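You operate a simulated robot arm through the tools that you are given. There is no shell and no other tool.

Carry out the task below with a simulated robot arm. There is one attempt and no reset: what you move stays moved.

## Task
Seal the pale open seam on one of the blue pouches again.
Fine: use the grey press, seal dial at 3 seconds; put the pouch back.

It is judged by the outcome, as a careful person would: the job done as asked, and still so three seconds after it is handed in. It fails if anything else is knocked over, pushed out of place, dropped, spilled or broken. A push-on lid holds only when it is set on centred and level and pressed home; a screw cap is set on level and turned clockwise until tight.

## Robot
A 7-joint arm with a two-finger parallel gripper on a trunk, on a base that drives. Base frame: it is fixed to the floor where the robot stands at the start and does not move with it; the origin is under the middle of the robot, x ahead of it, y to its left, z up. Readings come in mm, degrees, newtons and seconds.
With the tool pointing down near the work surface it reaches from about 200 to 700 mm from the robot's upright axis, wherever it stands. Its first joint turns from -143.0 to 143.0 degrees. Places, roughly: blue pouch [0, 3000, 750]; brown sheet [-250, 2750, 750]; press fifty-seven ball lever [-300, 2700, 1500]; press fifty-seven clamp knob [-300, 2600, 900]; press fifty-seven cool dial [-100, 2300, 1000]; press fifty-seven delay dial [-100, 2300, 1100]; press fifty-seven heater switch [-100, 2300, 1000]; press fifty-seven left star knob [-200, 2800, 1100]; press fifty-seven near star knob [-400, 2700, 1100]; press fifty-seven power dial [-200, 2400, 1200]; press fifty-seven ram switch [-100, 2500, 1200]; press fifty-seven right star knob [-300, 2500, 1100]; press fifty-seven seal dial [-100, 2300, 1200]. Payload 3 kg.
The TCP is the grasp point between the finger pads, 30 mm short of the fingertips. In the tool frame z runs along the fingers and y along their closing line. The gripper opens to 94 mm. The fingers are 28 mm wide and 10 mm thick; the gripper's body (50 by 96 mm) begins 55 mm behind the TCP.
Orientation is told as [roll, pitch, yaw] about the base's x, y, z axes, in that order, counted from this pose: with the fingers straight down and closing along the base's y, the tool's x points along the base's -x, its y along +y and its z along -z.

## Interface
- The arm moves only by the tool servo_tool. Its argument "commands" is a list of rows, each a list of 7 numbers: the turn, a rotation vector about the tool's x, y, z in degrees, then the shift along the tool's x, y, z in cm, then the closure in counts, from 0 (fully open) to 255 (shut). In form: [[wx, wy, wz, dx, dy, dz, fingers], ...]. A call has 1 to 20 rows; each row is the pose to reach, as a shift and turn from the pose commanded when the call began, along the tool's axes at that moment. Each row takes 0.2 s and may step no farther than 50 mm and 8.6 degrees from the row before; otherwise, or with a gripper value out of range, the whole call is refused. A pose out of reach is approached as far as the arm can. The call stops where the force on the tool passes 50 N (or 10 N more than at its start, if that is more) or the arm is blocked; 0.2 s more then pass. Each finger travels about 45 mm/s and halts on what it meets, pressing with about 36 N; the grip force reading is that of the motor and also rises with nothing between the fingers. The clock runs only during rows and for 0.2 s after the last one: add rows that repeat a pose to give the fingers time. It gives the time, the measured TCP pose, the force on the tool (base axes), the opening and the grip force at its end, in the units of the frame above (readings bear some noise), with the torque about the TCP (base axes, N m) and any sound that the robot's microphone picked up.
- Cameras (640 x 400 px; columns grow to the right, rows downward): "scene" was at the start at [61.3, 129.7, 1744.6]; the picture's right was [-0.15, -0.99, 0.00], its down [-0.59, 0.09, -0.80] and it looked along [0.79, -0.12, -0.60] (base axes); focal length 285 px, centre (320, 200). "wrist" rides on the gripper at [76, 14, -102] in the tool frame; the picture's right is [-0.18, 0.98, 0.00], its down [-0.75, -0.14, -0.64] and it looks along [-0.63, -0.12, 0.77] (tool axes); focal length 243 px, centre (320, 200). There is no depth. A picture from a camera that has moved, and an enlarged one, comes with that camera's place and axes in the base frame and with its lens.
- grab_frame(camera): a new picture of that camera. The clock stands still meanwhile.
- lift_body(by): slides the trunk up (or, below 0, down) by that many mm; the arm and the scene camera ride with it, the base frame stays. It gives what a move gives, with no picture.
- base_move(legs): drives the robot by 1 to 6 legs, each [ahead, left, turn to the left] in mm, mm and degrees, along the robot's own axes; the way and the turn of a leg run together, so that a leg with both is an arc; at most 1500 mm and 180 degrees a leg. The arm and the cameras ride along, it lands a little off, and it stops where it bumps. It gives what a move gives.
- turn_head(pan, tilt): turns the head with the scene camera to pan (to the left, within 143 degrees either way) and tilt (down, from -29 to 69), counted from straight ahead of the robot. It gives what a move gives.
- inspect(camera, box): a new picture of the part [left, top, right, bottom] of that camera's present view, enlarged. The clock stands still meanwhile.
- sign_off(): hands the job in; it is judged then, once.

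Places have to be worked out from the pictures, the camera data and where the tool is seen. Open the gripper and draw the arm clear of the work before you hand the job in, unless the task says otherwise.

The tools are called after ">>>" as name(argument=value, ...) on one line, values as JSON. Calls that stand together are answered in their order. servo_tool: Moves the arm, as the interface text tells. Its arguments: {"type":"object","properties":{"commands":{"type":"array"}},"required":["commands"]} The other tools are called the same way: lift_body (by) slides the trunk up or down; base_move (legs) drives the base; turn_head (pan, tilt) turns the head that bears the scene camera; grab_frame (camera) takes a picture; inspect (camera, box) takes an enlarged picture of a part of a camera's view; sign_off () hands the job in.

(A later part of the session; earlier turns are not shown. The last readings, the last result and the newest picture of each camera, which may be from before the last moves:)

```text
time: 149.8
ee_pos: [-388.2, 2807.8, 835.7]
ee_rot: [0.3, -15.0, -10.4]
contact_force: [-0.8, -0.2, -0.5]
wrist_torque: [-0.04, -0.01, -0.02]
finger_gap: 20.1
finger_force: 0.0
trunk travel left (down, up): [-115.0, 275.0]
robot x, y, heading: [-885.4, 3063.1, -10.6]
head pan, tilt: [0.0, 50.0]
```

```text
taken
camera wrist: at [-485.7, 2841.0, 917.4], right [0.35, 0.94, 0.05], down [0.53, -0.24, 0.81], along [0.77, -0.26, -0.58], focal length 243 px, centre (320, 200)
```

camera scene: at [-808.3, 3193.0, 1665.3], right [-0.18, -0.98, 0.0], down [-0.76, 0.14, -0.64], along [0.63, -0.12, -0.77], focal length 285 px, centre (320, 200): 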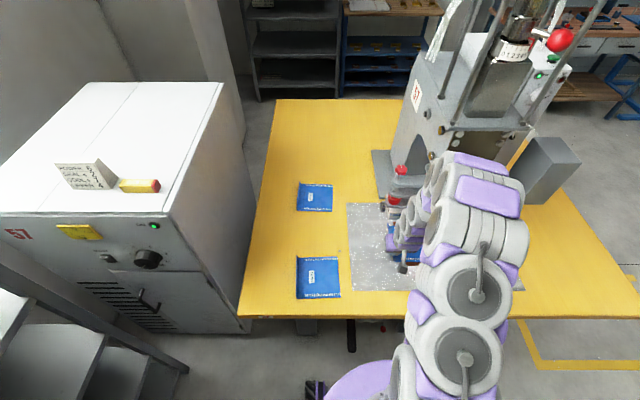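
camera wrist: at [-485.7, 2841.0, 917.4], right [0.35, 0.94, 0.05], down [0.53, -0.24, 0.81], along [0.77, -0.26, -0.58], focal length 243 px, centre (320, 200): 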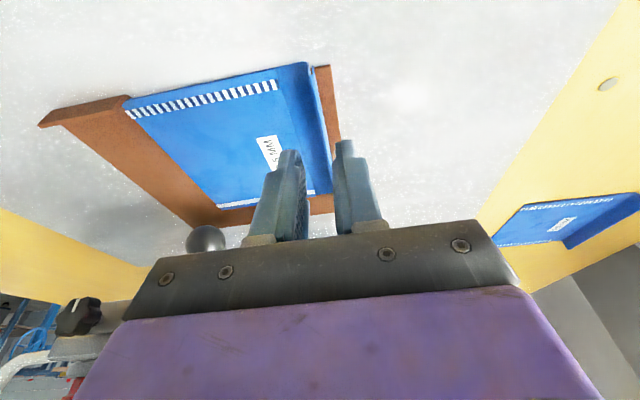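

The pouch lies on the sheet. I draw the arm back toward the operator and left to get an unobstructed view of the seam and bar.

>>> servo_tool(commands=[[0, 0, 0, 0.5, 1, -2.0, 200], [0, 0, 0, 2.5, 3.5, -4.0, 200], [0, 0, 0, 5.0, 6.5, -5.0, 200], [0, 0, 0, 7.5, 9.5, -6.0, 200], [0, 0, 0, 10, 12, -7.0, 200], [0, 0, 0, 13.4, 15, -7.7, 200], [0, 0, 0, 13.4, 15, -7.7, 200], [0, 0, 0, 13.4, 15, -7.7, 200], [0, 0, 0, 13.4, 15, -7.7, 200]])

>>> grab_frame(camera="wrist")

>>> grab_frame(camera="scene")

```text
time: 151.8
ee_pos: [-476.9, 2974.5, 872.2]
ee_rot: [0.3, -14.8, -10.3]
contact_force: [0.6, -0.3, 1.6]
wrist_torque: [0.0, 0.05, -0.03]
finger_gap: 20.3
finger_force: 0.0
out of reach, approached as far as the arm can: row 6, 7, 8, 9
trunk travel left (down, up): [-115.0, 275.0]
robot x, y, heading: [-888.6, 3067.3, -10.5]
head pan, tilt: [0.0, 50.0]
```

```text
taken
camera wrist: at [-574.4, 3007.3, 953.0], right [0.35, 0.94, 0.05], down [0.53, -0.24, 0.81], along [0.77, -0.26, -0.58], focal length 243 px, centre (320, 200)
```

wrist: 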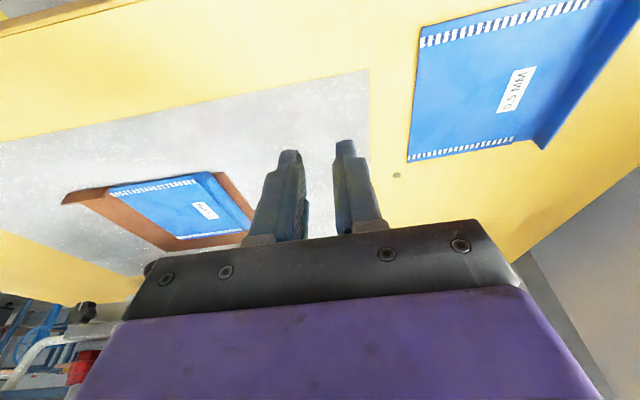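

```text
taken
camera scene: at [-809.0, 3194.0, 1665.3], right [-0.18, -0.98, 0.0], down [-0.75, 0.14, -0.64], along [0.63, -0.12, -0.77], focal length 285 px, centre (320, 200)
```

scene: 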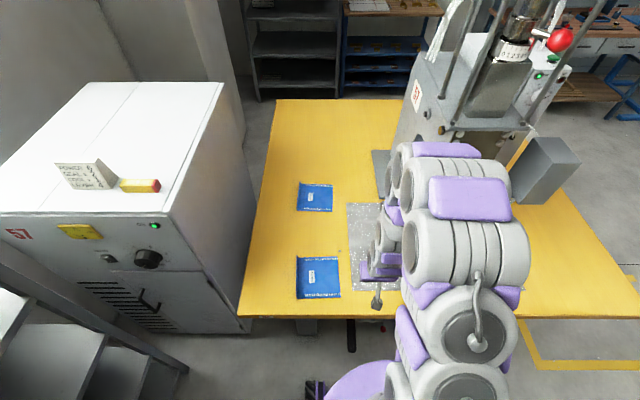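

The arm blocks the view, so I back the base off 450 mm and look at seam versus bar.

>>> base_move(legs=[[-450, 0, 0]])

>>> turn_head(pan=-8, tilt=35)

>>> grab_frame(camera="scene")

>>> grab_frame(camera="wrist")

```text
time: 154.6
ee_pos: [-925.6, 3057.8, 871.3]
ee_rot: [0.3, -14.9, -10.6]
contact_force: [-0.5, -0.2, 0.1]
wrist_torque: [0.02, -0.04, -0.01]
finger_gap: 20.5
finger_force: 0.0
trunk travel left (down, up): [-115.0, 275.0]
robot x, y, heading: [-1330.7, 3152.3, -10.7]
head pan, tilt: [0.0, 50.0]
```

```text
time: 155.4
ee_pos: [-926.7, 3056.8, 871.8]
ee_rot: [0.2, -14.9, -10.5]
contact_force: [-1.0, -0.8, -0.2]
wrist_torque: [0.0, -0.01, -0.02]
finger_gap: 20.1
finger_force: 0.1
trunk travel left (down, up): [-115.0, 275.0]
robot x, y, heading: [-1330.6, 3148.5, -10.8]
head pan, tilt: [-8.0, 35.0]
```

```text
taken
camera scene: at [-1247.7, 3263.2, 1686.9], right [-0.32, -0.95, 0.0], down [-0.55, 0.18, -0.82], along [0.77, -0.26, -0.58], focal length 285 px, centre (320, 200)
```

scene: 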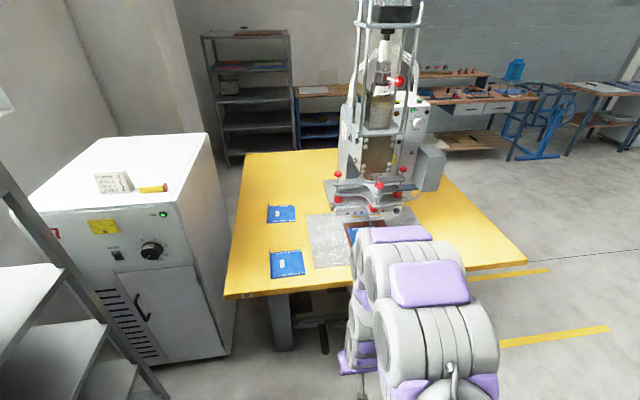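

```text
taken
camera wrist: at [-1023.0, 3089.1, 953.3], right [0.36, 0.93, 0.05], down [0.53, -0.24, 0.81], along [0.77, -0.26, -0.58], focal length 243 px, centre (320, 200)
```

wrist: 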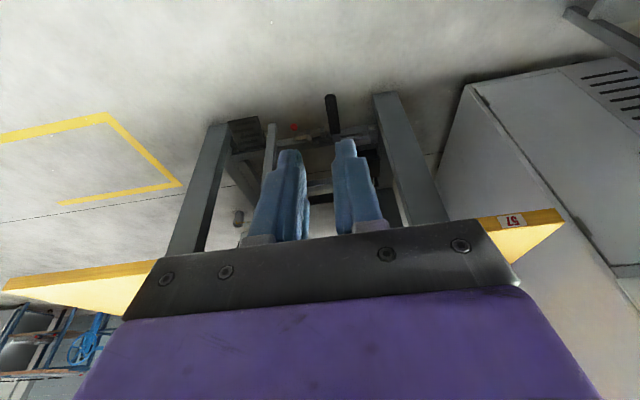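

I drive 400 mm to the right to look past the arm at the bar and seam.

>>> base_move(legs=[[0, -400, 0]])

>>> turn_head(pan=0, tilt=35)

>>> grab_frame(camera="scene")

```text
time: 157.8
ee_pos: [-998.8, 2671.0, 872.4]
ee_rot: [0.0, -14.9, -10.5]
contact_force: [-0.2, 0.2, 0.8]
wrist_torque: [-0.05, 0.03, -0.01]
finger_gap: 20.0
finger_force: 0.1
trunk travel left (down, up): [-115.0, 275.0]
robot x, y, heading: [-1405.7, 2762.1, -10.3]
head pan, tilt: [-8.0, 35.0]
```

```text
time: 158.5
ee_pos: [-999.1, 2668.9, 871.9]
ee_rot: [0.2, -15.0, -10.5]
contact_force: [0.6, -0.4, -0.7]
wrist_torque: [0.01, 0.0, 0.0]
finger_gap: 20.2
finger_force: 0.1
trunk travel left (down, up): [-115.0, 275.0]
robot x, y, heading: [-1409.1, 2759.4, -10.6]
head pan, tilt: [0.0, 35.0]
```

```text
taken
camera scene: at [-1317.9, 2886.1, 1687.0], right [-0.18, -0.98, 0.0], down [-0.57, 0.11, -0.82], along [0.8, -0.15, -0.58], focal length 285 px, centre (320, 200)
```

scene: 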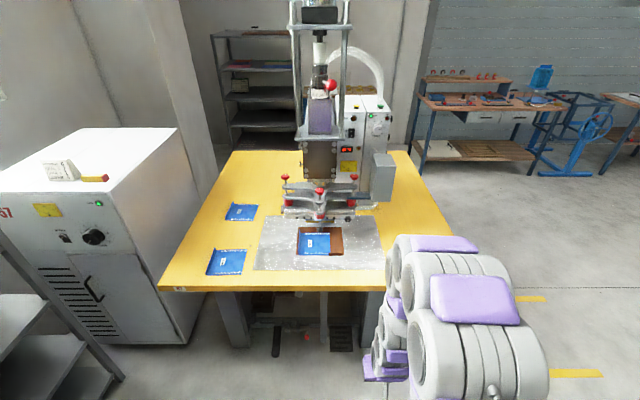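

Now the bar and pouch are clearly visible. I zoom in to judge the seam position under the bar.

>>> inspect(camera="scene", box=[270, 195, 366, 265])

>>> inspect(camera="scene", box=[280, 200, 344, 240])

```text
5.71 times, centred on (318, 230) of scene
camera zoom: at [-1317.9, 2886.1, 1687.0], right [-0.18, -0.98, 0.0], down [-0.57, 0.11, -0.82], along [0.8, -0.15, -0.58], focal length 1631 px, centre (331, 29)
```

zoom: 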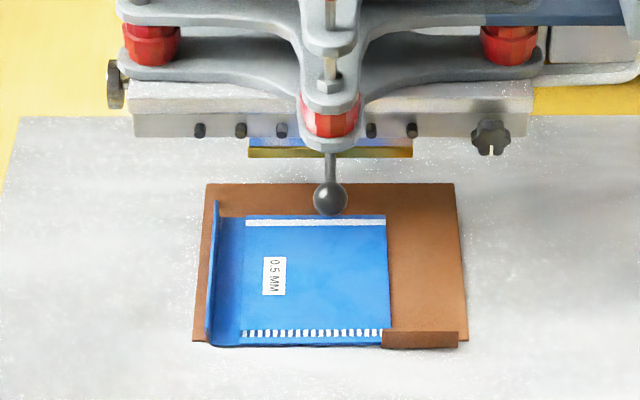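

```text
10.00 times, centred on (312, 220) of scene
camera zoom: at [-1317.9, 2886.1, 1687.0], right [-0.18, -0.98, 0.0], down [-0.57, 0.11, -0.82], along [0.8, -0.15, -0.58], focal length 2854 px, centre (400, 0)
```

zoom: 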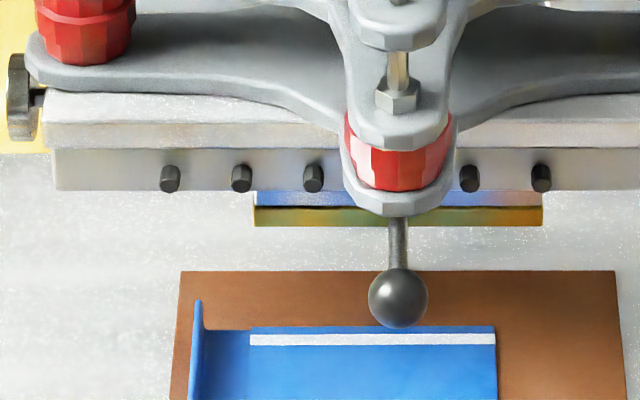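

Relative to the bar, the seam sticks out ~4 mm past the bar's left end and seems ~5 mm too near the operator. To measure the front/back offset reliably I take an oblique look from the left.

>>> base_move(legs=[[0, 745, 0], [200, 0, -36]])

>>> turn_head(pan=-5, tilt=38)

>>> grab_frame(camera="scene")

```text
time: 164.2
ee_pos: [-830.4, 3065.6, 872.1]
ee_rot: [0.2, -15.0, -47.0]
contact_force: [-0.5, -0.5, -0.7]
wrist_torque: [0.0, 0.0, -0.02]
finger_gap: 20.3
finger_force: 0.1
trunk travel left (down, up): [-115.0, 275.0]
robot x, y, heading: [-1101.1, 3380.1, -47.3]
head pan, tilt: [0.0, 35.0]
```

```text
time: 164.9
ee_pos: [-829.8, 3067.7, 872.9]
ee_rot: [0.1, -15.0, -47.0]
contact_force: [-0.5, -0.3, -0.3]
wrist_torque: [0.03, 0.0, 0.0]
finger_gap: 20.4
finger_force: 0.1
trunk travel left (down, up): [-115.0, 275.0]
robot x, y, heading: [-1101.8, 3383.1, -47.0]
head pan, tilt: [-5.0, 38.0]
```

```text
taken
camera scene: at [-963.6, 3427.5, 1682.4], right [-0.79, -0.61, 0.0], down [-0.38, 0.49, -0.79], along [0.48, -0.62, -0.62], focal length 285 px, centre (320, 200)
```

scene: 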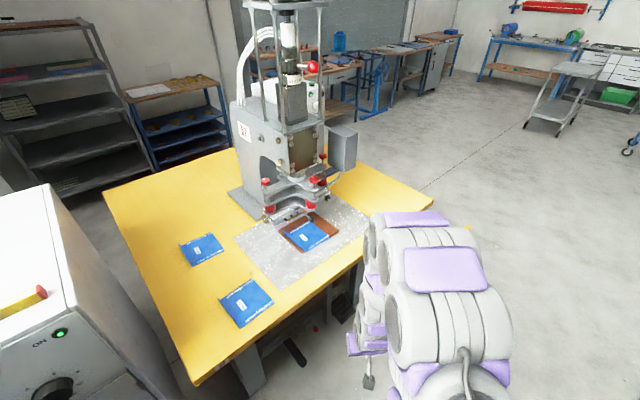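

>>> inspect(camera="scene", box=[256, 190, 352, 260])

>>> inspect(camera="scene", box=[270, 200, 326, 235])

```text
5.71 times, centred on (304, 225) of scene
camera zoom: at [-963.6, 3427.5, 1682.4], right [-0.79, -0.61, 0.0], down [-0.38, 0.49, -0.79], along [0.48, -0.62, -0.62], focal length 1631 px, centre (411, 57)
```

zoom: 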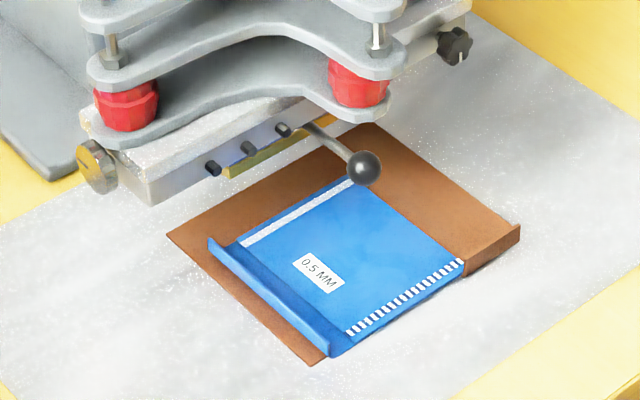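

```text
11.43 times, centred on (298, 218) of scene
camera zoom: at [-963.6, 3427.5, 1682.4], right [-0.79, -0.61, 0.0], down [-0.38, 0.49, -0.79], along [0.48, -0.62, -0.62], focal length 3262 px, centre (571, 0)
```

zoom: 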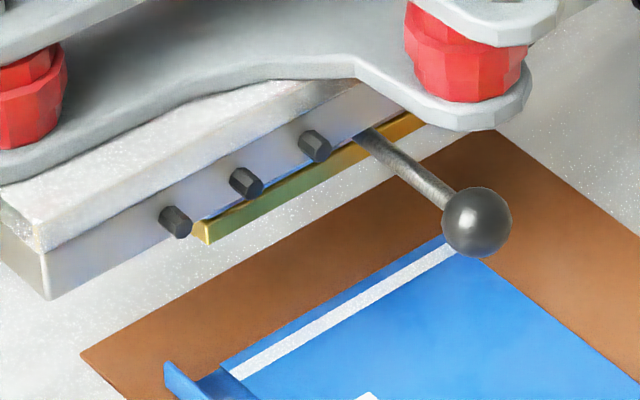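

I zoom in much closer on the bar's left end and the seam's left end.

>>> inspect(camera="scene", box=[280, 210, 304, 240])

```text
13.33 times, centred on (292, 225) of scene
camera zoom: at [-963.6, 3427.5, 1682.4], right [-0.79, -0.61, 0.0], down [-0.38, 0.49, -0.79], along [0.48, -0.62, -0.62], focal length 3805 px, centre (693, -133)
```

zoom: 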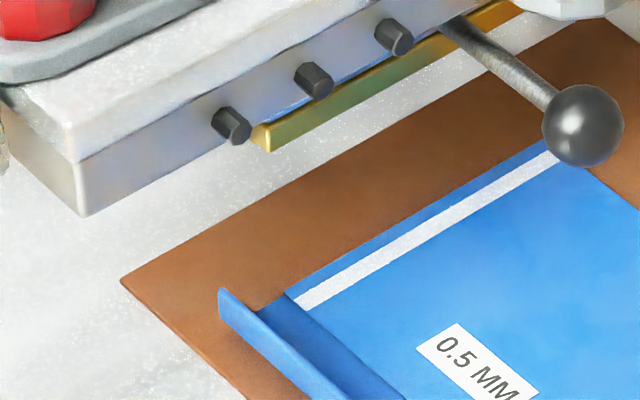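

Solving both views together: bar bottom is ~56 mm above the seam, and the bar's centre-line is ~23 mm farther away (+e1) and ~12.5 mm to the right of the seam centre. I must shift the pouch by that. I drive back to the working spot.

>>> base_move(legs=[[0, 0, 36.7], [0, -305, 0], [274, 0, 0]])

>>> turn_head(pan=0, tilt=50)

>>> grab_frame(camera="wrist")

```text
time: 170.2
ee_pos: [-480.8, 2934.9, 872.1]
ee_rot: [-0.2, -15.0, -10.6]
contact_force: [0.4, 1.8, -0.2]
wrist_torque: [-0.02, 0.02, 0.0]
finger_gap: 20.0
finger_force: 0.1
trunk travel left (down, up): [-115.0, 275.0]
robot x, y, heading: [-886.9, 3018.9, -11.1]
head pan, tilt: [-5.0, 38.0]
```

```text
time: 171.0
ee_pos: [-484.1, 2934.7, 873.4]
ee_rot: [-0.1, -15.1, -10.7]
contact_force: [-0.7, 0.7, -0.7]
wrist_torque: [-0.01, 0.01, -0.03]
finger_gap: 20.3
finger_force: 0.0
trunk travel left (down, up): [-115.0, 275.0]
robot x, y, heading: [-887.6, 3023.8, -10.9]
head pan, tilt: [0.0, 50.0]
```

```text
taken
camera wrist: at [-581.1, 2968.4, 954.2], right [0.36, 0.93, 0.05], down [0.52, -0.24, 0.82], along [0.77, -0.27, -0.58], focal length 243 px, centre (320, 200)
```

wrist: 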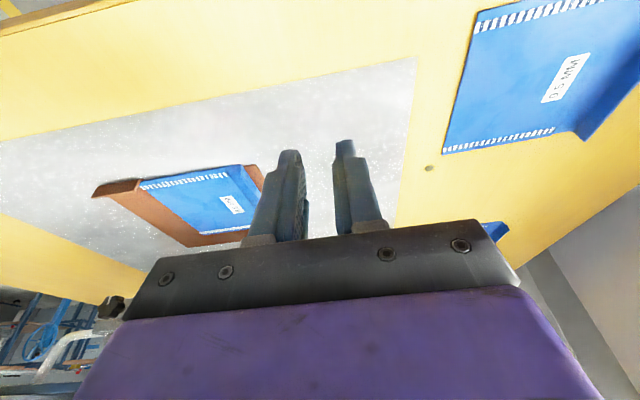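

I bring the gripper back over the lip (at z≈835) to re-grip it.

>>> servo_tool(commands=[[0, 0, 0, -2.2, -2.5, 0.6, 135], [0, 0, 0, -4.6, -5.0, 2.0, 135], [0, 0, 0, -7.4, -7.8, 4.3, 135], [0, 0, 0, -10.26, -10.6, 6.7, 135], [0, 0, 0, -10.26, -10.6, 6.7, 135], [0, 0, 0, -10.26, -10.6, 6.7, 135], [0, 0, 0, -10.26, -10.6, 6.7, 135], [0, 0, 0, -10.26, -10.6, 6.7, 135], [0, 0, 0, -10.26, -10.6, 6.7, 135]])

>>> grab_frame(camera="wrist")

>>> inspect(camera="wrist", box=[150, 20, 390, 220])

```text
time: 173.0
ee_pos: [-389.8, 2802.7, 837.2]
ee_rot: [0.3, -15.2, -10.6]
contact_force: [-0.3, 1.2, -0.1]
wrist_torque: [0.03, 0.01, -0.02]
finger_gap: 44.3
finger_force: 0.1
trunk travel left (down, up): [-115.0, 275.0]
robot x, y, heading: [-891.0, 3024.1, -11.0]
head pan, tilt: [0.0, 50.0]
```

```text
taken
camera wrist: at [-486.8, 2835.3, 919.2], right [0.36, 0.93, 0.05], down [0.52, -0.25, 0.82], along [0.77, -0.26, -0.58], focal length 243 px, centre (320, 200)
```

wrist: 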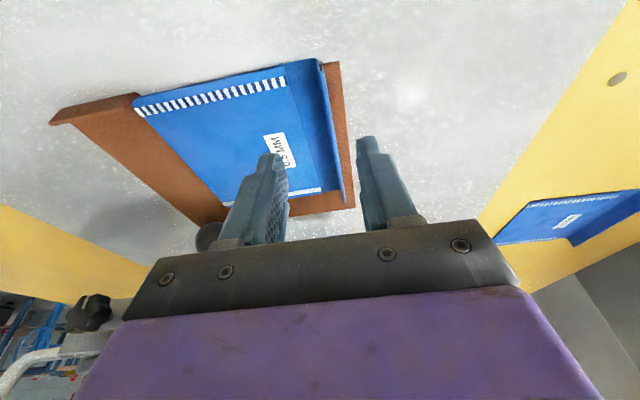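

```text
2.00 times, centred on (270, 120) of wrist
camera zoom: at [-486.8, 2835.3, 919.2], right [0.36, 0.93, 0.05], down [0.52, -0.25, 0.82], along [0.77, -0.26, -0.58], focal length 485 px, centre (420, 360)
```

zoom: 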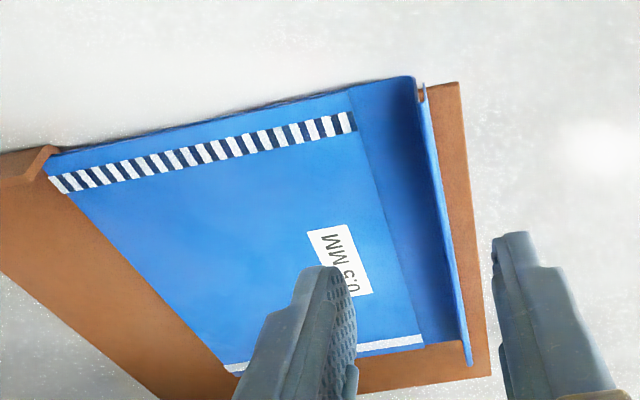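

The lip is 8 mm toward +y of the finger plane and parallel. I shift and descend 38 mm, settle, and verify.

>>> servo_tool(commands=[[0, 0, 0, 0, 0.4, 0, 135], [0, 0, 0, 0, 0.8, 0, 135], [0, 0, 0, 0.33, 0.8, 1.2, 135], [0, 0, 0, 0.66, 0.8, 2.4, 135], [0, 0, 0, 1.0, 0.8, 3.67, 135], [0, 0, 0, 1.0, 0.8, 3.67, 135], [0, 0, 0, 1.0, 0.8, 3.67, 135], [0, 0, 0, 1.0, 0.8, 3.67, 135], [0, 0, 0, 1.0, 0.8, 3.67, 135], [0, 0, 0, 1.0, 0.8, 3.67, 135]])

>>> inspect(camera="wrist", box=[190, 20, 430, 220])

```text
time: 175.2
ee_pos: [-388.0, 2811.4, 797.6]
ee_rot: [0.3, -15.2, -10.8]
contact_force: [-0.7, 0.1, 0.2]
wrist_torque: [-0.03, 0.0, 0.04]
finger_gap: 44.4
finger_force: 0.1
trunk travel left (down, up): [-115.0, 275.0]
robot x, y, heading: [-887.4, 3023.4, -10.9]
head pan, tilt: [0.0, 50.0]
```

```text
2.00 times, centred on (310, 120) of wrist
camera zoom: at [-485.4, 2843.9, 878.5], right [0.36, 0.93, 0.05], down [0.52, -0.25, 0.82], along [0.77, -0.26, -0.58], focal length 485 px, centre (340, 360)
```

zoom: 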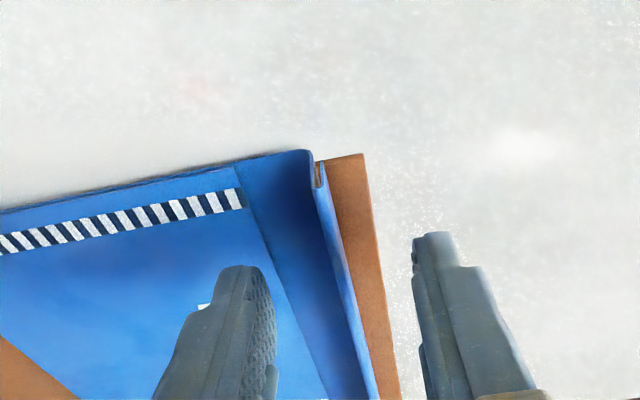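

Centred. I descend the last 8.5 mm and close on the lip.

>>> servo_tool(commands=[[0, 0, 0, 0.11, 0.03, 0.41, 135], [0, 0, 0, 0.22, 0.03, 0.82, 135], [0, 0, 0, 0.22, 0.03, 0.82, 135], [0, 0, 0, 0.22, 0.03, 0.82, 180], [0, 0, 0, 0.22, 0.03, 0.82, 215], [0, 0, 0, 0.22, 0.03, 0.82, 240], [0, 0, 0, 0.22, 0.03, 0.82, 255], [0, 0, 0, 0.22, 0.03, 0.82, 255], [0, 0, 0, 0.22, 0.03, 0.82, 255]])

>>> inspect(camera="wrist", box=[100, 20, 400, 220])

```text
time: 177.2
ee_pos: [-388.4, 2811.9, 787.9]
ee_rot: [0.3, -15.1, -10.7]
contact_force: [0.5, 0.5, 0.0]
wrist_torque: [-0.06, -0.05, 0.14]
finger_gap: 3.5
finger_force: 35.2
trunk travel left (down, up): [-115.0, 275.0]
robot x, y, heading: [-888.6, 3022.6, -10.8]
head pan, tilt: [0.0, 50.0]
```

```text
2.00 times, centred on (250, 120) of wrist
camera zoom: at [-485.7, 2845.1, 869.1], right [0.36, 0.93, 0.05], down [0.52, -0.25, 0.82], along [0.77, -0.26, -0.58], focal length 485 px, centre (460, 360)
```

zoom: 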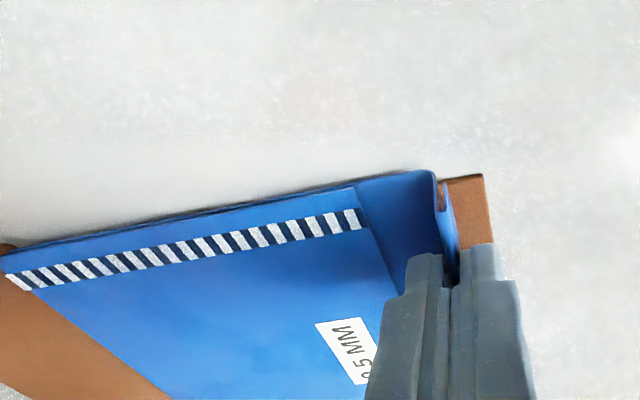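

Gripped again. I lift 25 mm, shift +22.8 mm away and 12.5 mm right, then lower back down.

>>> servo_tool(commands=[[0, 0, 0, -0.22, 0, -0.8, 255], [0, 0, 0, -0.44, 0, -1.6, 255], [0, 0, 0, -0.655, 0, -2.41, 255], [0, 0, 0, -1.4, -0.4, -2.2, 255], [0, 0, 0, -2.1, -0.8, -2.0, 255], [0, 0, 0, -2.855, -1.25, -1.81, 255], [0, 0, 0, -2.855, -1.25, -1.81, 255], [0, 0, 0, -2.855, -1.25, -1.81, 255], [0, 0, 0, -2.855, -1.25, -1.81, 255], [0, 0, 0, -2.855, -1.25, -1.81, 255], [0, 0, 0, -2.855, -1.25, -1.81, 255]])

>>> grab_frame(camera="wrist")

```text
time: 179.6
ee_pos: [-367.3, 2793.5, 813.8]
ee_rot: [0.3, -15.1, -10.7]
contact_force: [-0.3, -0.1, -0.7]
wrist_torque: [0.03, 0.03, -0.01]
finger_gap: 3.3
finger_force: 36.0
trunk travel left (down, up): [-115.0, 275.0]
robot x, y, heading: [-887.9, 3022.3, -10.7]
head pan, tilt: [0.0, 50.0]
```

```text
taken
camera wrist: at [-465.5, 2826.2, 894.8], right [0.36, 0.93, 0.05], down [0.52, -0.25, 0.82], along [0.77, -0.26, -0.58], focal length 243 px, centre (320, 200)
```

wrist: 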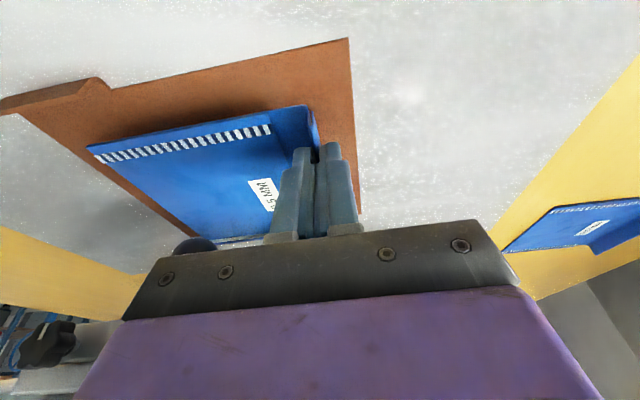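

Shifted about as intended. I lower it back onto the sheet.

>>> servo_tool(commands=[[0, 0, 0, 0.16, 0, 0.6, 255], [0, 0, 0, 0.33, 0, 1.2, 255], [0, 0, 0, 0.49, 0, 1.8, 255], [0, 0, 0, 0.6, 0, 2.2, 255], [0, 0, 0, 0.655, 0, 2.41, 255], [0, 0, 0, 0.655, 0, 2.41, 255], [0, 0, 0, 0.655, 0, 2.41, 255]])

>>> inspect(camera="wrist", box=[60, 60, 380, 260])

```text
time: 181.2
ee_pos: [-368.5, 2794.8, 788.2]
ee_rot: [0.3, -15.1, -10.7]
contact_force: [-0.4, 0.3, -0.4]
wrist_torque: [-0.02, -0.02, 0.02]
finger_gap: 3.5
finger_force: 35.7
trunk travel left (down, up): [-115.0, 275.0]
robot x, y, heading: [-889.2, 3023.4, -10.8]
head pan, tilt: [0.0, 50.0]
```

```text
2.00 times, centred on (220, 160) of wrist
camera zoom: at [-465.6, 2827.8, 869.1], right [0.36, 0.93, 0.05], down [0.52, -0.25, 0.82], along [0.77, -0.26, -0.58], focal length 485 px, centre (520, 280)
```

zoom: 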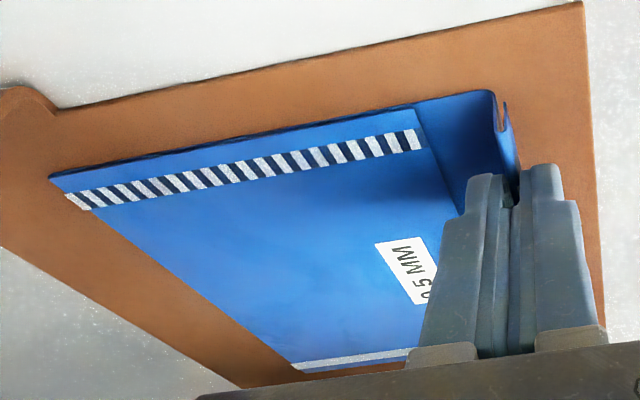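

Down with no excess force. I release slowly and lift straight up.

>>> servo_tool(commands=[[0, 0, 0, 0, 0, 0, 240], [0, 0, 0, 0, 0, 0, 230], [0, 0, 0, 0, 0, 0, 220], [0, 0, 0, 0, 0, 0, 210], [0, 0, 0, 0, 0, 0, 200], [0, 0, 0, 0, 0, 0, 200], [0, 0, 0, -0.26, 0, -0.97, 200], [0, 0, 0, -0.52, 0, -1.93, 200], [0, 0, 0, -0.9, 0, -3.4, 200], [0, 0, 0, -1.3, 0, -4.83, 200], [0, 0, 0, -1.3, 0, -4.83, 200]])

>>> grab_frame(camera="wrist")

```text
time: 183.6
ee_pos: [-368.5, 2794.1, 837.5]
ee_rot: [0.3, -15.1, -10.7]
contact_force: [0.5, -1.1, -0.2]
wrist_torque: [0.02, 0.03, 0.03]
finger_gap: 20.1
finger_force: 0.0
trunk travel left (down, up): [-115.0, 275.0]
robot x, y, heading: [-887.9, 3019.3, -10.7]
head pan, tilt: [0.0, 50.0]
```

```text
taken
camera wrist: at [-466.3, 2826.4, 918.5], right [0.36, 0.93, 0.05], down [0.52, -0.25, 0.82], along [0.77, -0.26, -0.58], focal length 243 px, centre (320, 200)
```

wrist: 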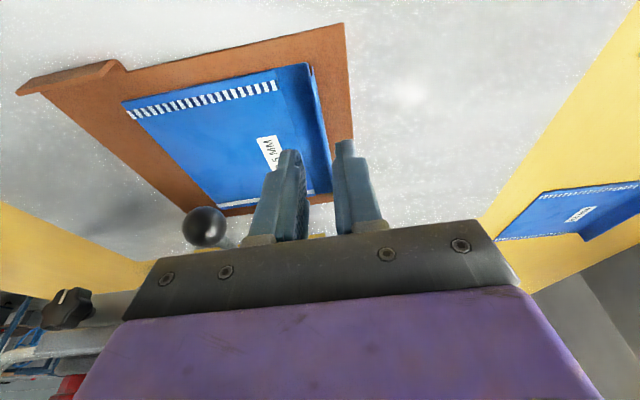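

I retract the arm and back away to verify the alignment from the same viewpoint as before.

>>> servo_tool(commands=[[0, 0, 0, 0.5, 1, -2.0, 200], [0, 0, 0, 2.5, 3.5, -3.5, 200], [0, 0, 0, 5.0, 6.5, -4.5, 200], [0, 0, 0, 8.7, 9.5, -6.0, 200], [0, 0, 0, 8.7, 10, -6.0, 200]])

>>> base_move(legs=[[-500, 0, 0], [0, -350, 0]])

>>> turn_head(pan=0, tilt=35)

>>> grab_frame(camera="scene")

```text
time: 184.8
ee_pos: [-446.1, 2911.6, 873.4]
ee_rot: [0.1, -15.2, -10.7]
contact_force: [0.3, 0.2, 0.1]
wrist_torque: [0.01, -0.01, 0.04]
finger_gap: 20.3
finger_force: 0.0
trunk travel left (down, up): [-115.0, 275.0]
robot x, y, heading: [-885.3, 3020.3, -10.8]
head pan, tilt: [0.0, 50.0]
```

```text
time: 189.6
ee_pos: [-1005.9, 2659.6, 873.4]
ee_rot: [0.1, -15.1, -10.9]
contact_force: [-0.5, 0.1, -0.2]
wrist_torque: [-0.05, 0.01, 0.04]
finger_gap: 20.3
finger_force: 0.0
trunk travel left (down, up): [-115.0, 275.0]
robot x, y, heading: [-1444.4, 2773.2, -11.3]
head pan, tilt: [0.0, 50.0]
```

```text
time: 190.4
ee_pos: [-1007.0, 2658.8, 873.5]
ee_rot: [0.3, -15.2, -10.9]
contact_force: [0.6, -0.3, -0.3]
wrist_torque: [-0.02, 0.02, -0.02]
finger_gap: 20.6
finger_force: 0.0
trunk travel left (down, up): [-115.0, 275.0]
robot x, y, heading: [-1448.0, 2768.1, -11.0]
head pan, tilt: [0.0, 35.0]
```

```text
taken
camera scene: at [-1359.0, 2899.2, 1686.6], right [-0.19, -0.98, 0.0], down [-0.57, 0.11, -0.82], along [0.8, -0.16, -0.58], focal length 285 px, centre (320, 200)
```

scene: 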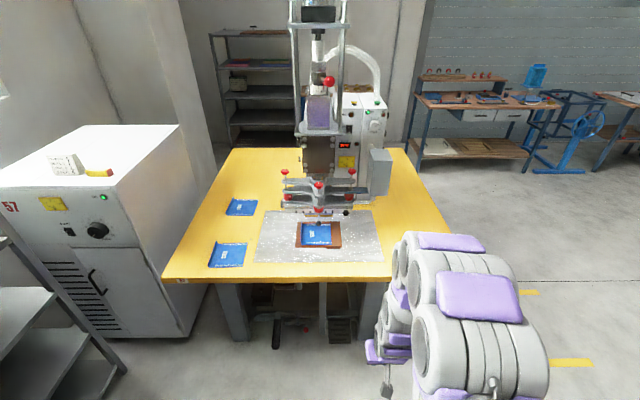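

>>> inspect(camera="scene", box=[280, 190, 360, 250])

>>> inspect(camera="scene", box=[290, 200, 346, 235])

```text
6.67 times, centred on (320, 220) of scene
camera zoom: at [-1359.0, 2899.2, 1686.6], right [-0.19, -0.98, 0.0], down [-0.57, 0.11, -0.82], along [0.8, -0.16, -0.58], focal length 1903 px, centre (320, 67)
```

zoom: 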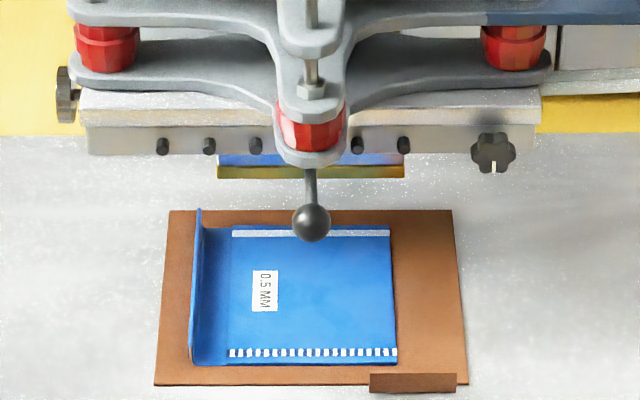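

```text
11.43 times, centred on (318, 218) of scene
camera zoom: at [-1359.0, 2899.2, 1686.6], right [-0.19, -0.98, 0.0], down [-0.57, 0.11, -0.82], along [0.8, -0.16, -0.58], focal length 3262 px, centre (343, 0)
```

zoom: 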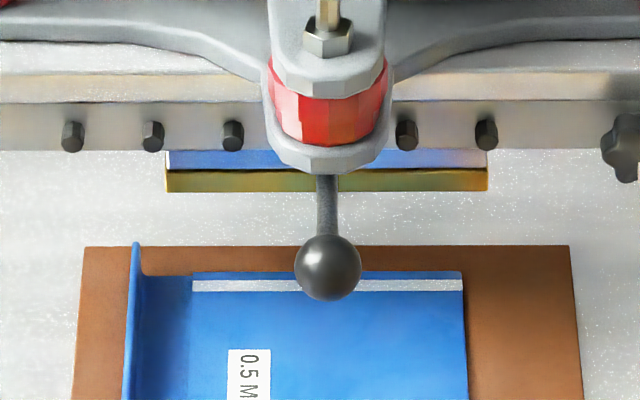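

Seam and bar now coincide within about 1 mm in both directions. Next I drive around to the front of the control box to press START.

>>> base_move(legs=[[0, -1300, 0], [1450, 0, 0], [0, 0, 91]])

>>> lift_body(by=200)

>>> turn_head(pan=5, tilt=30)

>>> grab_frame(camera="scene")

```text
time: 207.6
ee_pos: [-186.5, 1668.1, 872.6]
ee_rot: [0.3, -15.2, 81.2]
contact_force: [-0.1, 0.4, 0.3]
wrist_torque: [0.0, -0.02, -0.01]
finger_gap: 20.0
finger_force: 0.1
trunk travel left (down, up): [-115.0, 275.0]
robot x, y, heading: [-280.2, 1220.8, 81.1]
head pan, tilt: [0.0, 35.0]
```

```text
time: 209.7
ee_pos: [-186.0, 1666.8, 1073.2]
ee_rot: [0.2, -15.2, 81.3]
contact_force: [-0.5, 0.4, -0.7]
wrist_torque: [0.02, 0.01, 0.0]
finger_gap: 20.1
finger_force: 0.0
trunk travel left (down, up): [-315.0, 75.0]
robot x, y, heading: [-281.3, 1219.4, 81.2]
head pan, tilt: [0.0, 35.0]
```

```text
time: 210.4
ee_pos: [-186.2, 1665.1, 1074.6]
ee_rot: [0.4, -15.2, 81.3]
contact_force: [-1.2, 0.2, -0.9]
wrist_torque: [-0.01, -0.01, 0.01]
finger_gap: 20.3
finger_force: 0.1
trunk travel left (down, up): [-315.0, 75.0]
robot x, y, heading: [-281.5, 1225.8, 81.3]
head pan, tilt: [5.0, 30.0]
```

```text
taken
camera scene: at [-417.8, 1310.0, 1894.7], right [1.0, -0.07, 0.0], down [-0.03, -0.5, -0.86], along [0.06, 0.86, -0.5], focal length 285 px, centre (320, 200)
```

scene: 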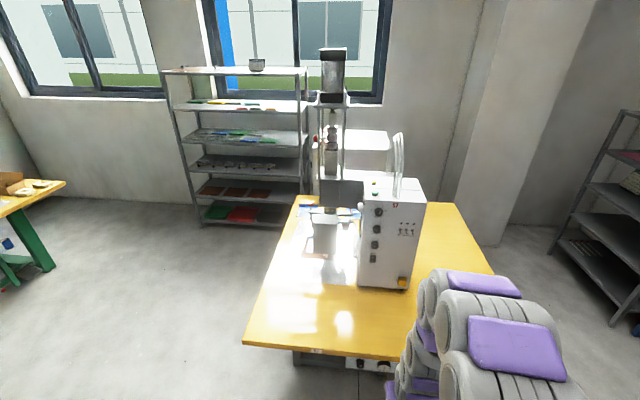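

Now facing the box. I raise the arm to ~1400 mm with the tool pitched further forward and the fingers closed, ready to press the button.

>>> servo_tool(commands=[[0, -2.5, 0, -2.3, 0, -3.65, 255], [0, -5, 0, -4.6, 0, -7.3, 255], [0, -7.5, 0, -6.9, 0, -10.95, 255], [0, -10, 0, -9.15, 0, -14.6, 255], [0, -12.5, 0, -11.4, 0, -18.25, 255], [0, -15, 0, -13.7, 0, -21.9, 255], [0, -17.5, 0, -16.0, 0, -25.5, 255], [0, -20, 0, -18.3, 0, -29.2, 255], [0, -20, 0, -18.3, 0, -29.2, 255], [0, -20, 0, -18.3, 0, -29.2, 255], [0, -20, 0, -18.3, 0, -29.2, 255]])

>>> inspect(camera="scene", box=[340, 160, 460, 240])

```text
time: 212.8
ee_pos: [-171.6, 1762.7, 1402.4]
ee_rot: [0.3, -35.2, 81.2]
contact_force: [-0.5, 0.5, -0.5]
wrist_torque: [-0.02, -0.02, 0.0]
finger_gap: 0.0
finger_force: 33.4
trunk travel left (down, up): [-315.0, 75.0]
robot x, y, heading: [-288.5, 1223.1, 80.9]
head pan, tilt: [5.0, 30.0]
```

```text
5.00 times, centred on (400, 200) of scene
camera zoom: at [-418.0, 1309.4, 1894.7], right [1.0, -0.07, 0.0], down [-0.03, -0.5, -0.87], along [0.06, 0.86, -0.5], focal length 1427 px, centre (-80, 200)
```

zoom: 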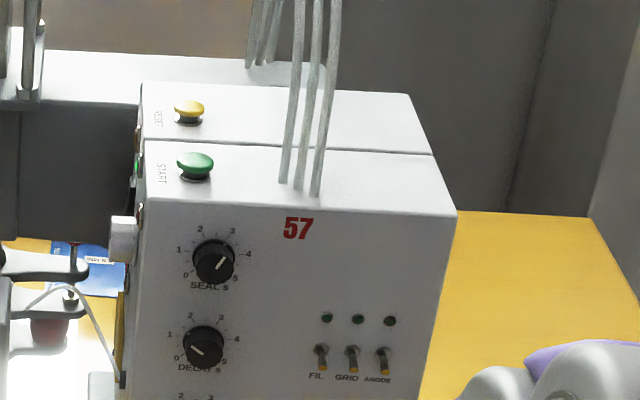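

START's cap is at about (-103, 2379), top z≈1308. I drive ~460 mm closer (TCP stays short of the box and above it).

>>> base_move(legs=[[455, 28, 0]])

>>> turn_head(pan=5, tilt=40)

>>> grab_frame(camera="scene")

>>> inspect(camera="scene", box=[320, 120, 448, 200])

>>> grab_frame(camera="wrist")

```text
time: 215.6
ee_pos: [-126.9, 2224.9, 1402.5]
ee_rot: [0.3, -35.2, 81.1]
contact_force: [-0.8, -0.2, -0.1]
wrist_torque: [-0.04, 0.01, 0.01]
finger_gap: 0.1
finger_force: 33.0
trunk travel left (down, up): [-315.0, 75.0]
robot x, y, heading: [-236.2, 1684.0, 81.1]
head pan, tilt: [5.0, 30.0]
```

```text
time: 216.3
ee_pos: [-125.7, 2221.9, 1403.8]
ee_rot: [0.3, -35.2, 81.1]
contact_force: [0.9, -0.4, 0.3]
wrist_torque: [0.03, 0.0, -0.01]
finger_gap: 0.3
finger_force: 33.0
trunk travel left (down, up): [-315.0, 75.0]
robot x, y, heading: [-235.9, 1686.2, 81.0]
head pan, tilt: [5.0, 40.0]
```

```text
taken
camera scene: at [-374.1, 1764.5, 1879.5], right [1.0, -0.07, 0.0], down [-0.04, -0.64, -0.77], along [0.05, 0.76, -0.64], focal length 285 px, centre (320, 200)
```

scene: 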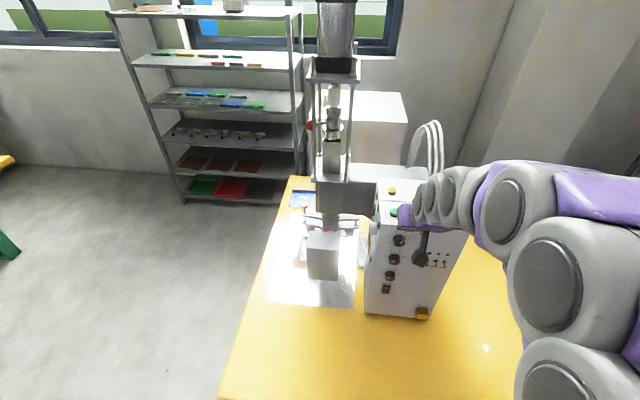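

```text
5.00 times, centred on (384, 160) of scene
camera zoom: at [-374.1, 1764.5, 1879.5], right [1.0, -0.07, 0.0], down [-0.04, -0.64, -0.77], along [0.05, 0.76, -0.64], focal length 1427 px, centre (0, 400)
```

zoom: 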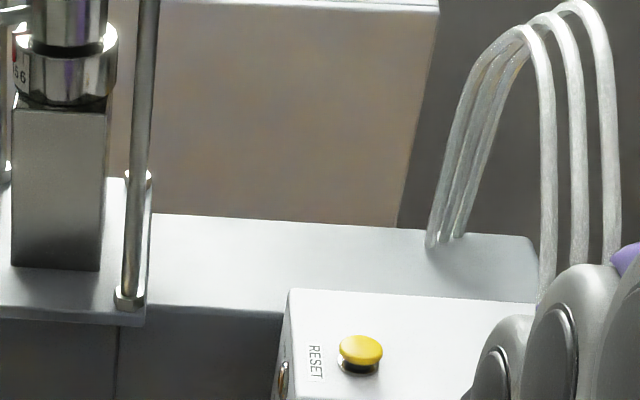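

```text
taken
camera wrist: at [-160.4, 2105.9, 1444.9], right [-0.95, 0.3, 0.11], down [0.18, 0.22, 0.96], along [0.26, 0.93, -0.26], focal length 243 px, centre (320, 200)
```

wrist: 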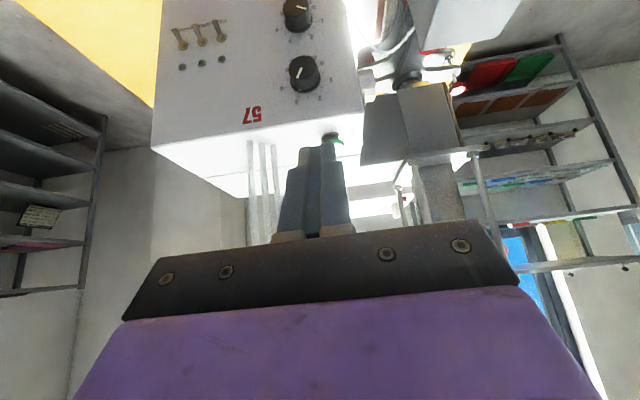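

The wrist camera sees the green START button just ahead. I zoom both cameras on it to fix its position relative to the tool.

>>> inspect(camera="wrist", box=[272, 90, 400, 190])

>>> inspect(camera="scene", box=[360, 170, 440, 240])

```text
4.00 times, centred on (336, 140) of wrist
camera zoom: at [-160.4, 2105.9, 1444.9], right [-0.95, 0.3, 0.11], down [0.18, 0.22, 0.96], along [0.26, 0.93, -0.26], focal length 970 px, centre (256, 440)
```

zoom: 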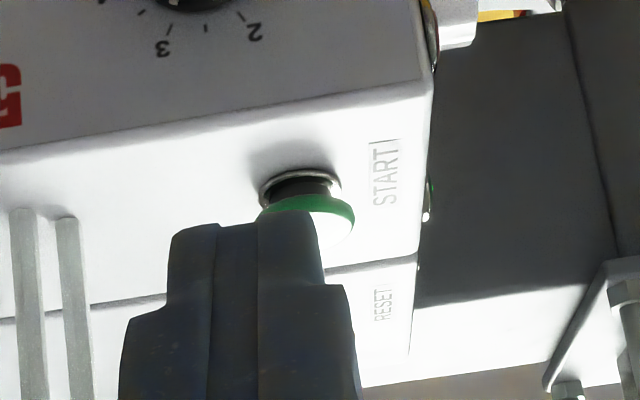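

```text
5.71 times, centred on (400, 205) of scene
camera zoom: at [-374.1, 1764.5, 1879.5], right [1.0, -0.07, 0.0], down [-0.04, -0.64, -0.77], along [0.05, 0.76, -0.64], focal length 1631 px, centre (-137, 171)
```

zoom: 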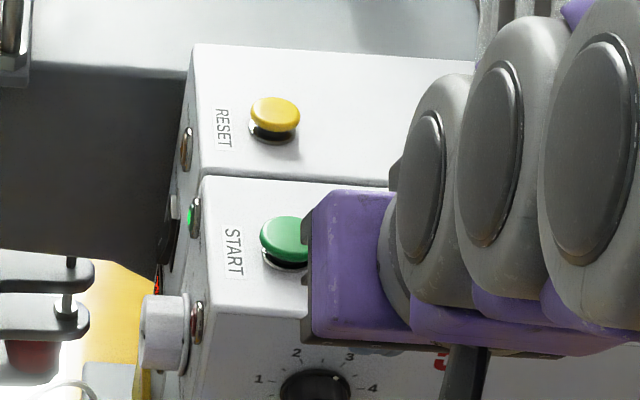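

START is ~155 mm ahead and ~2 mm left of the tool. The hoses are ≥66 mm to the right, clear of the hand. I move forward over the button at the current height and settle.

>>> servo_tool(commands=[[0, 0, 0, -3.0, 0.05, 2.1, 255], [0, 0, 0, -6.0, 0.1, 4.2, 255], [0, 0, 0, -9.0, 0.15, 6.35, 255], [0, 0, 0, -12.0, 0.2, 8.47, 255], [0, 0, 0, -12.0, 0.2, 8.47, 255], [0, 0, 0, -12.0, 0.2, 8.47, 255], [0, 0, 0, -12.0, 0.2, 8.47, 255], [0, 0, 0, -12.0, 0.2, 8.47, 255]])

>>> grab_frame(camera="wrist")

>>> inspect(camera="scene", box=[340, 140, 460, 240])

```text
time: 218.1
ee_pos: [-105.0, 2368.6, 1403.5]
ee_rot: [0.3, -35.3, 81.0]
contact_force: [-0.3, -0.4, 0.0]
wrist_torque: [0.01, -0.01, -0.01]
finger_gap: 0.0
finger_force: 33.3
trunk travel left (down, up): [-315.0, 75.0]
robot x, y, heading: [-233.6, 1686.3, 80.9]
head pan, tilt: [5.0, 40.0]
```

```text
taken
camera wrist: at [-138.4, 2251.5, 1445.0], right [-0.95, 0.3, 0.11], down [0.18, 0.22, 0.96], along [0.26, 0.93, -0.26], focal length 243 px, centre (320, 200)
```

wrist: 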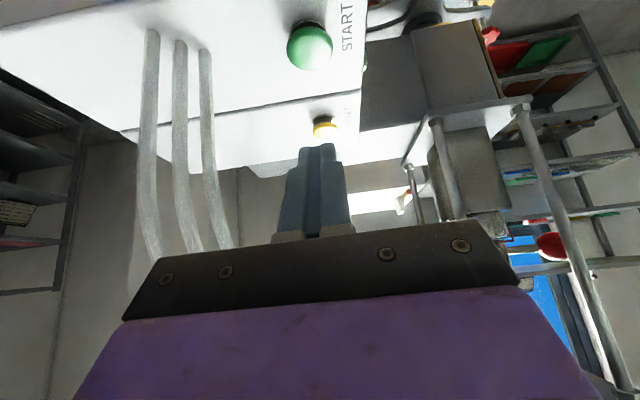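

```text
4.00 times, centred on (400, 190) of scene
camera zoom: at [-373.8, 1766.5, 1879.3], right [1.0, -0.07, 0.0], down [-0.04, -0.64, -0.76], along [0.05, 0.76, -0.64], focal length 1142 px, centre (0, 240)
```

zoom: 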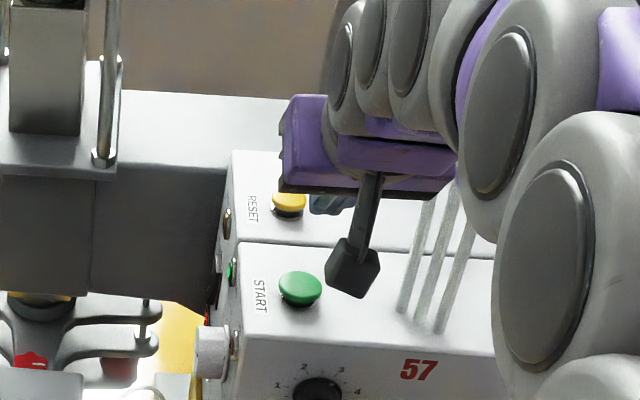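

The tool is over START (≈3–5 mm off). I nudge 4 mm left and descend 54 mm to hover just above the cap.

>>> servo_tool(commands=[[0, 0, 0, 0.87, 0.2, 1.22, 255], [0, 0, 0, 1.73, 0.4, 2.45, 255], [0, 0, 0, 2.6, 0.4, 3.67, 255], [0, 0, 0, 3.12, 0.4, 4.4, 255], [0, 0, 0, 3.12, 0.4, 4.4, 255], [0, 0, 0, 3.12, 0.4, 4.4, 255]])

>>> inspect(camera="wrist", box=[240, 20, 400, 180])

>>> inspect(camera="scene", box=[360, 160, 440, 240])

```text
time: 219.5
ee_pos: [-111.3, 2367.8, 1349.8]
ee_rot: [0.3, -35.3, 81.1]
contact_force: [-0.7, 0.1, 0.2]
wrist_torque: [0.02, -0.01, 0.02]
finger_gap: 0.0
finger_force: 33.3
trunk travel left (down, up): [-315.0, 75.0]
robot x, y, heading: [-232.5, 1683.1, 81.0]
head pan, tilt: [5.0, 40.0]
```

```text
2.50 times, centred on (320, 100) of wrist
camera zoom: at [-144.3, 2251.5, 1391.3], right [-0.95, 0.3, 0.11], down [0.18, 0.22, 0.96], along [0.26, 0.93, -0.26], focal length 606 px, centre (320, 450)
```

zoom: 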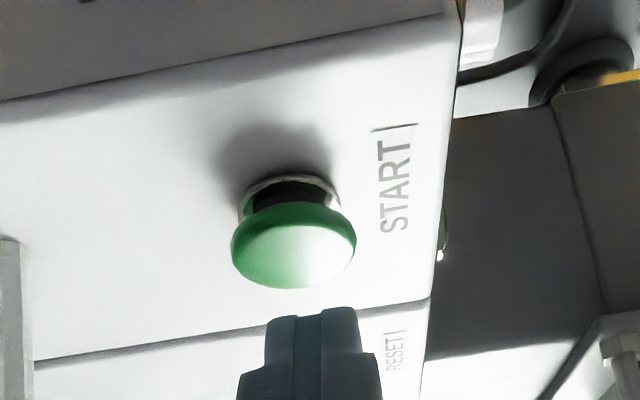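

```text
5.00 times, centred on (400, 200) of scene
camera zoom: at [-373.8, 1766.7, 1879.3], right [1.0, -0.07, 0.0], down [-0.04, -0.64, -0.76], along [0.05, 0.76, -0.64], focal length 1427 px, centre (-80, 200)
```

zoom: 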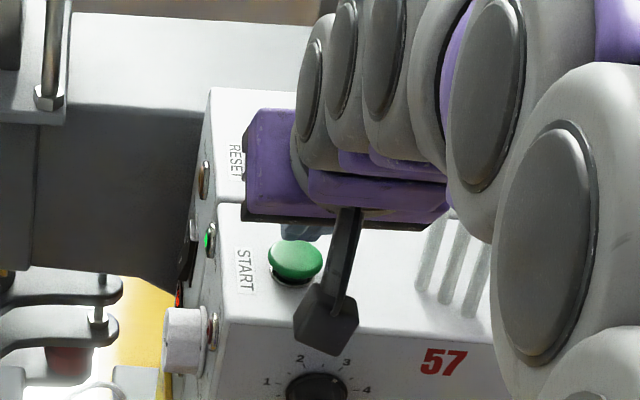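

Hovering ~10 mm above the cap, within a few mm of its centre. I press down 16 mm and come back up in one call, listening for a sound.

>>> servo_tool(commands=[[0, 0, 0, 0.33, -0.2, -0.23, 255], [0, 0, 0, 0.62, -0.2, 0.18, 255], [0, 0, 0, 0.91, -0.2, 0.59, 255], [0, 0, 0, 1.08, -0.2, 0.83, 255], [0, 0, 0, 1.25, -0.2, 1.08, 255], [0, 0, 0, 1.25, -0.2, 1.08, 255]])

>>> inspect(camera="wrist", box=[240, 20, 400, 180])

```text
time: 220.9
ee_pos: [-107.9, 2364.9, 1333.7]
ee_rot: [0.3, -35.2, 81.1]
contact_force: [1.4, 0.3, -0.1]
wrist_torque: [-0.01, 0.02, -0.01]
finger_gap: 0.2
finger_force: 33.2
trunk travel left (down, up): [-315.0, 75.0]
robot x, y, heading: [-236.0, 1688.3, 81.0]
head pan, tilt: [5.0, 40.0]
```

```text
2.50 times, centred on (320, 100) of wrist
camera zoom: at [-142.6, 2248.1, 1375.3], right [-0.95, 0.3, 0.11], down [0.18, 0.22, 0.96], along [0.26, 0.93, -0.26], focal length 606 px, centre (320, 450)
```

zoom: 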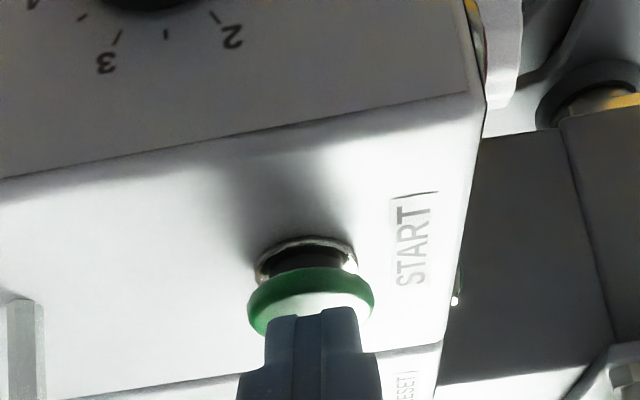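

No contact yet; the tip is just above the cap. I continue down in small steps until it presses.

>>> servo_tool(commands=[[0, 0, 0, 0.17, 0, 0.24, 255], [0, 0, 0, 0.35, 0, 0.49, 255], [0, 0, 0, 0.52, 0, 0.73, 255], [0, 0, 0, 0.69, 0, 0.98, 255]])

>>> inspect(camera="wrist", box=[240, 20, 400, 180])

```text
time: 221.9
ee_pos: [-109.1, 2365.5, 1323.8]
ee_rot: [0.4, -35.7, 81.1]
contact_force: [-1.1, 1.9, 24.1]
wrist_torque: [0.21, -0.05, 0.03]
finger_gap: 0.0
finger_force: 32.8
trunk travel left (down, up): [-315.0, 75.0]
robot x, y, heading: [-236.3, 1685.5, 81.0]
head pan, tilt: [5.0, 40.0]
heard: click
```

```text
2.50 times, centred on (320, 100) of wrist
camera zoom: at [-142.7, 2248.1, 1364.9], right [-0.95, 0.3, 0.11], down [0.18, 0.21, 0.96], along [0.26, 0.93, -0.25], focal length 606 px, centre (320, 450)
```

zoom: 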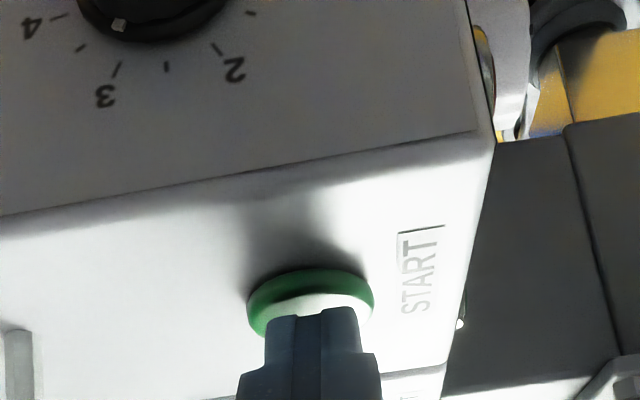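

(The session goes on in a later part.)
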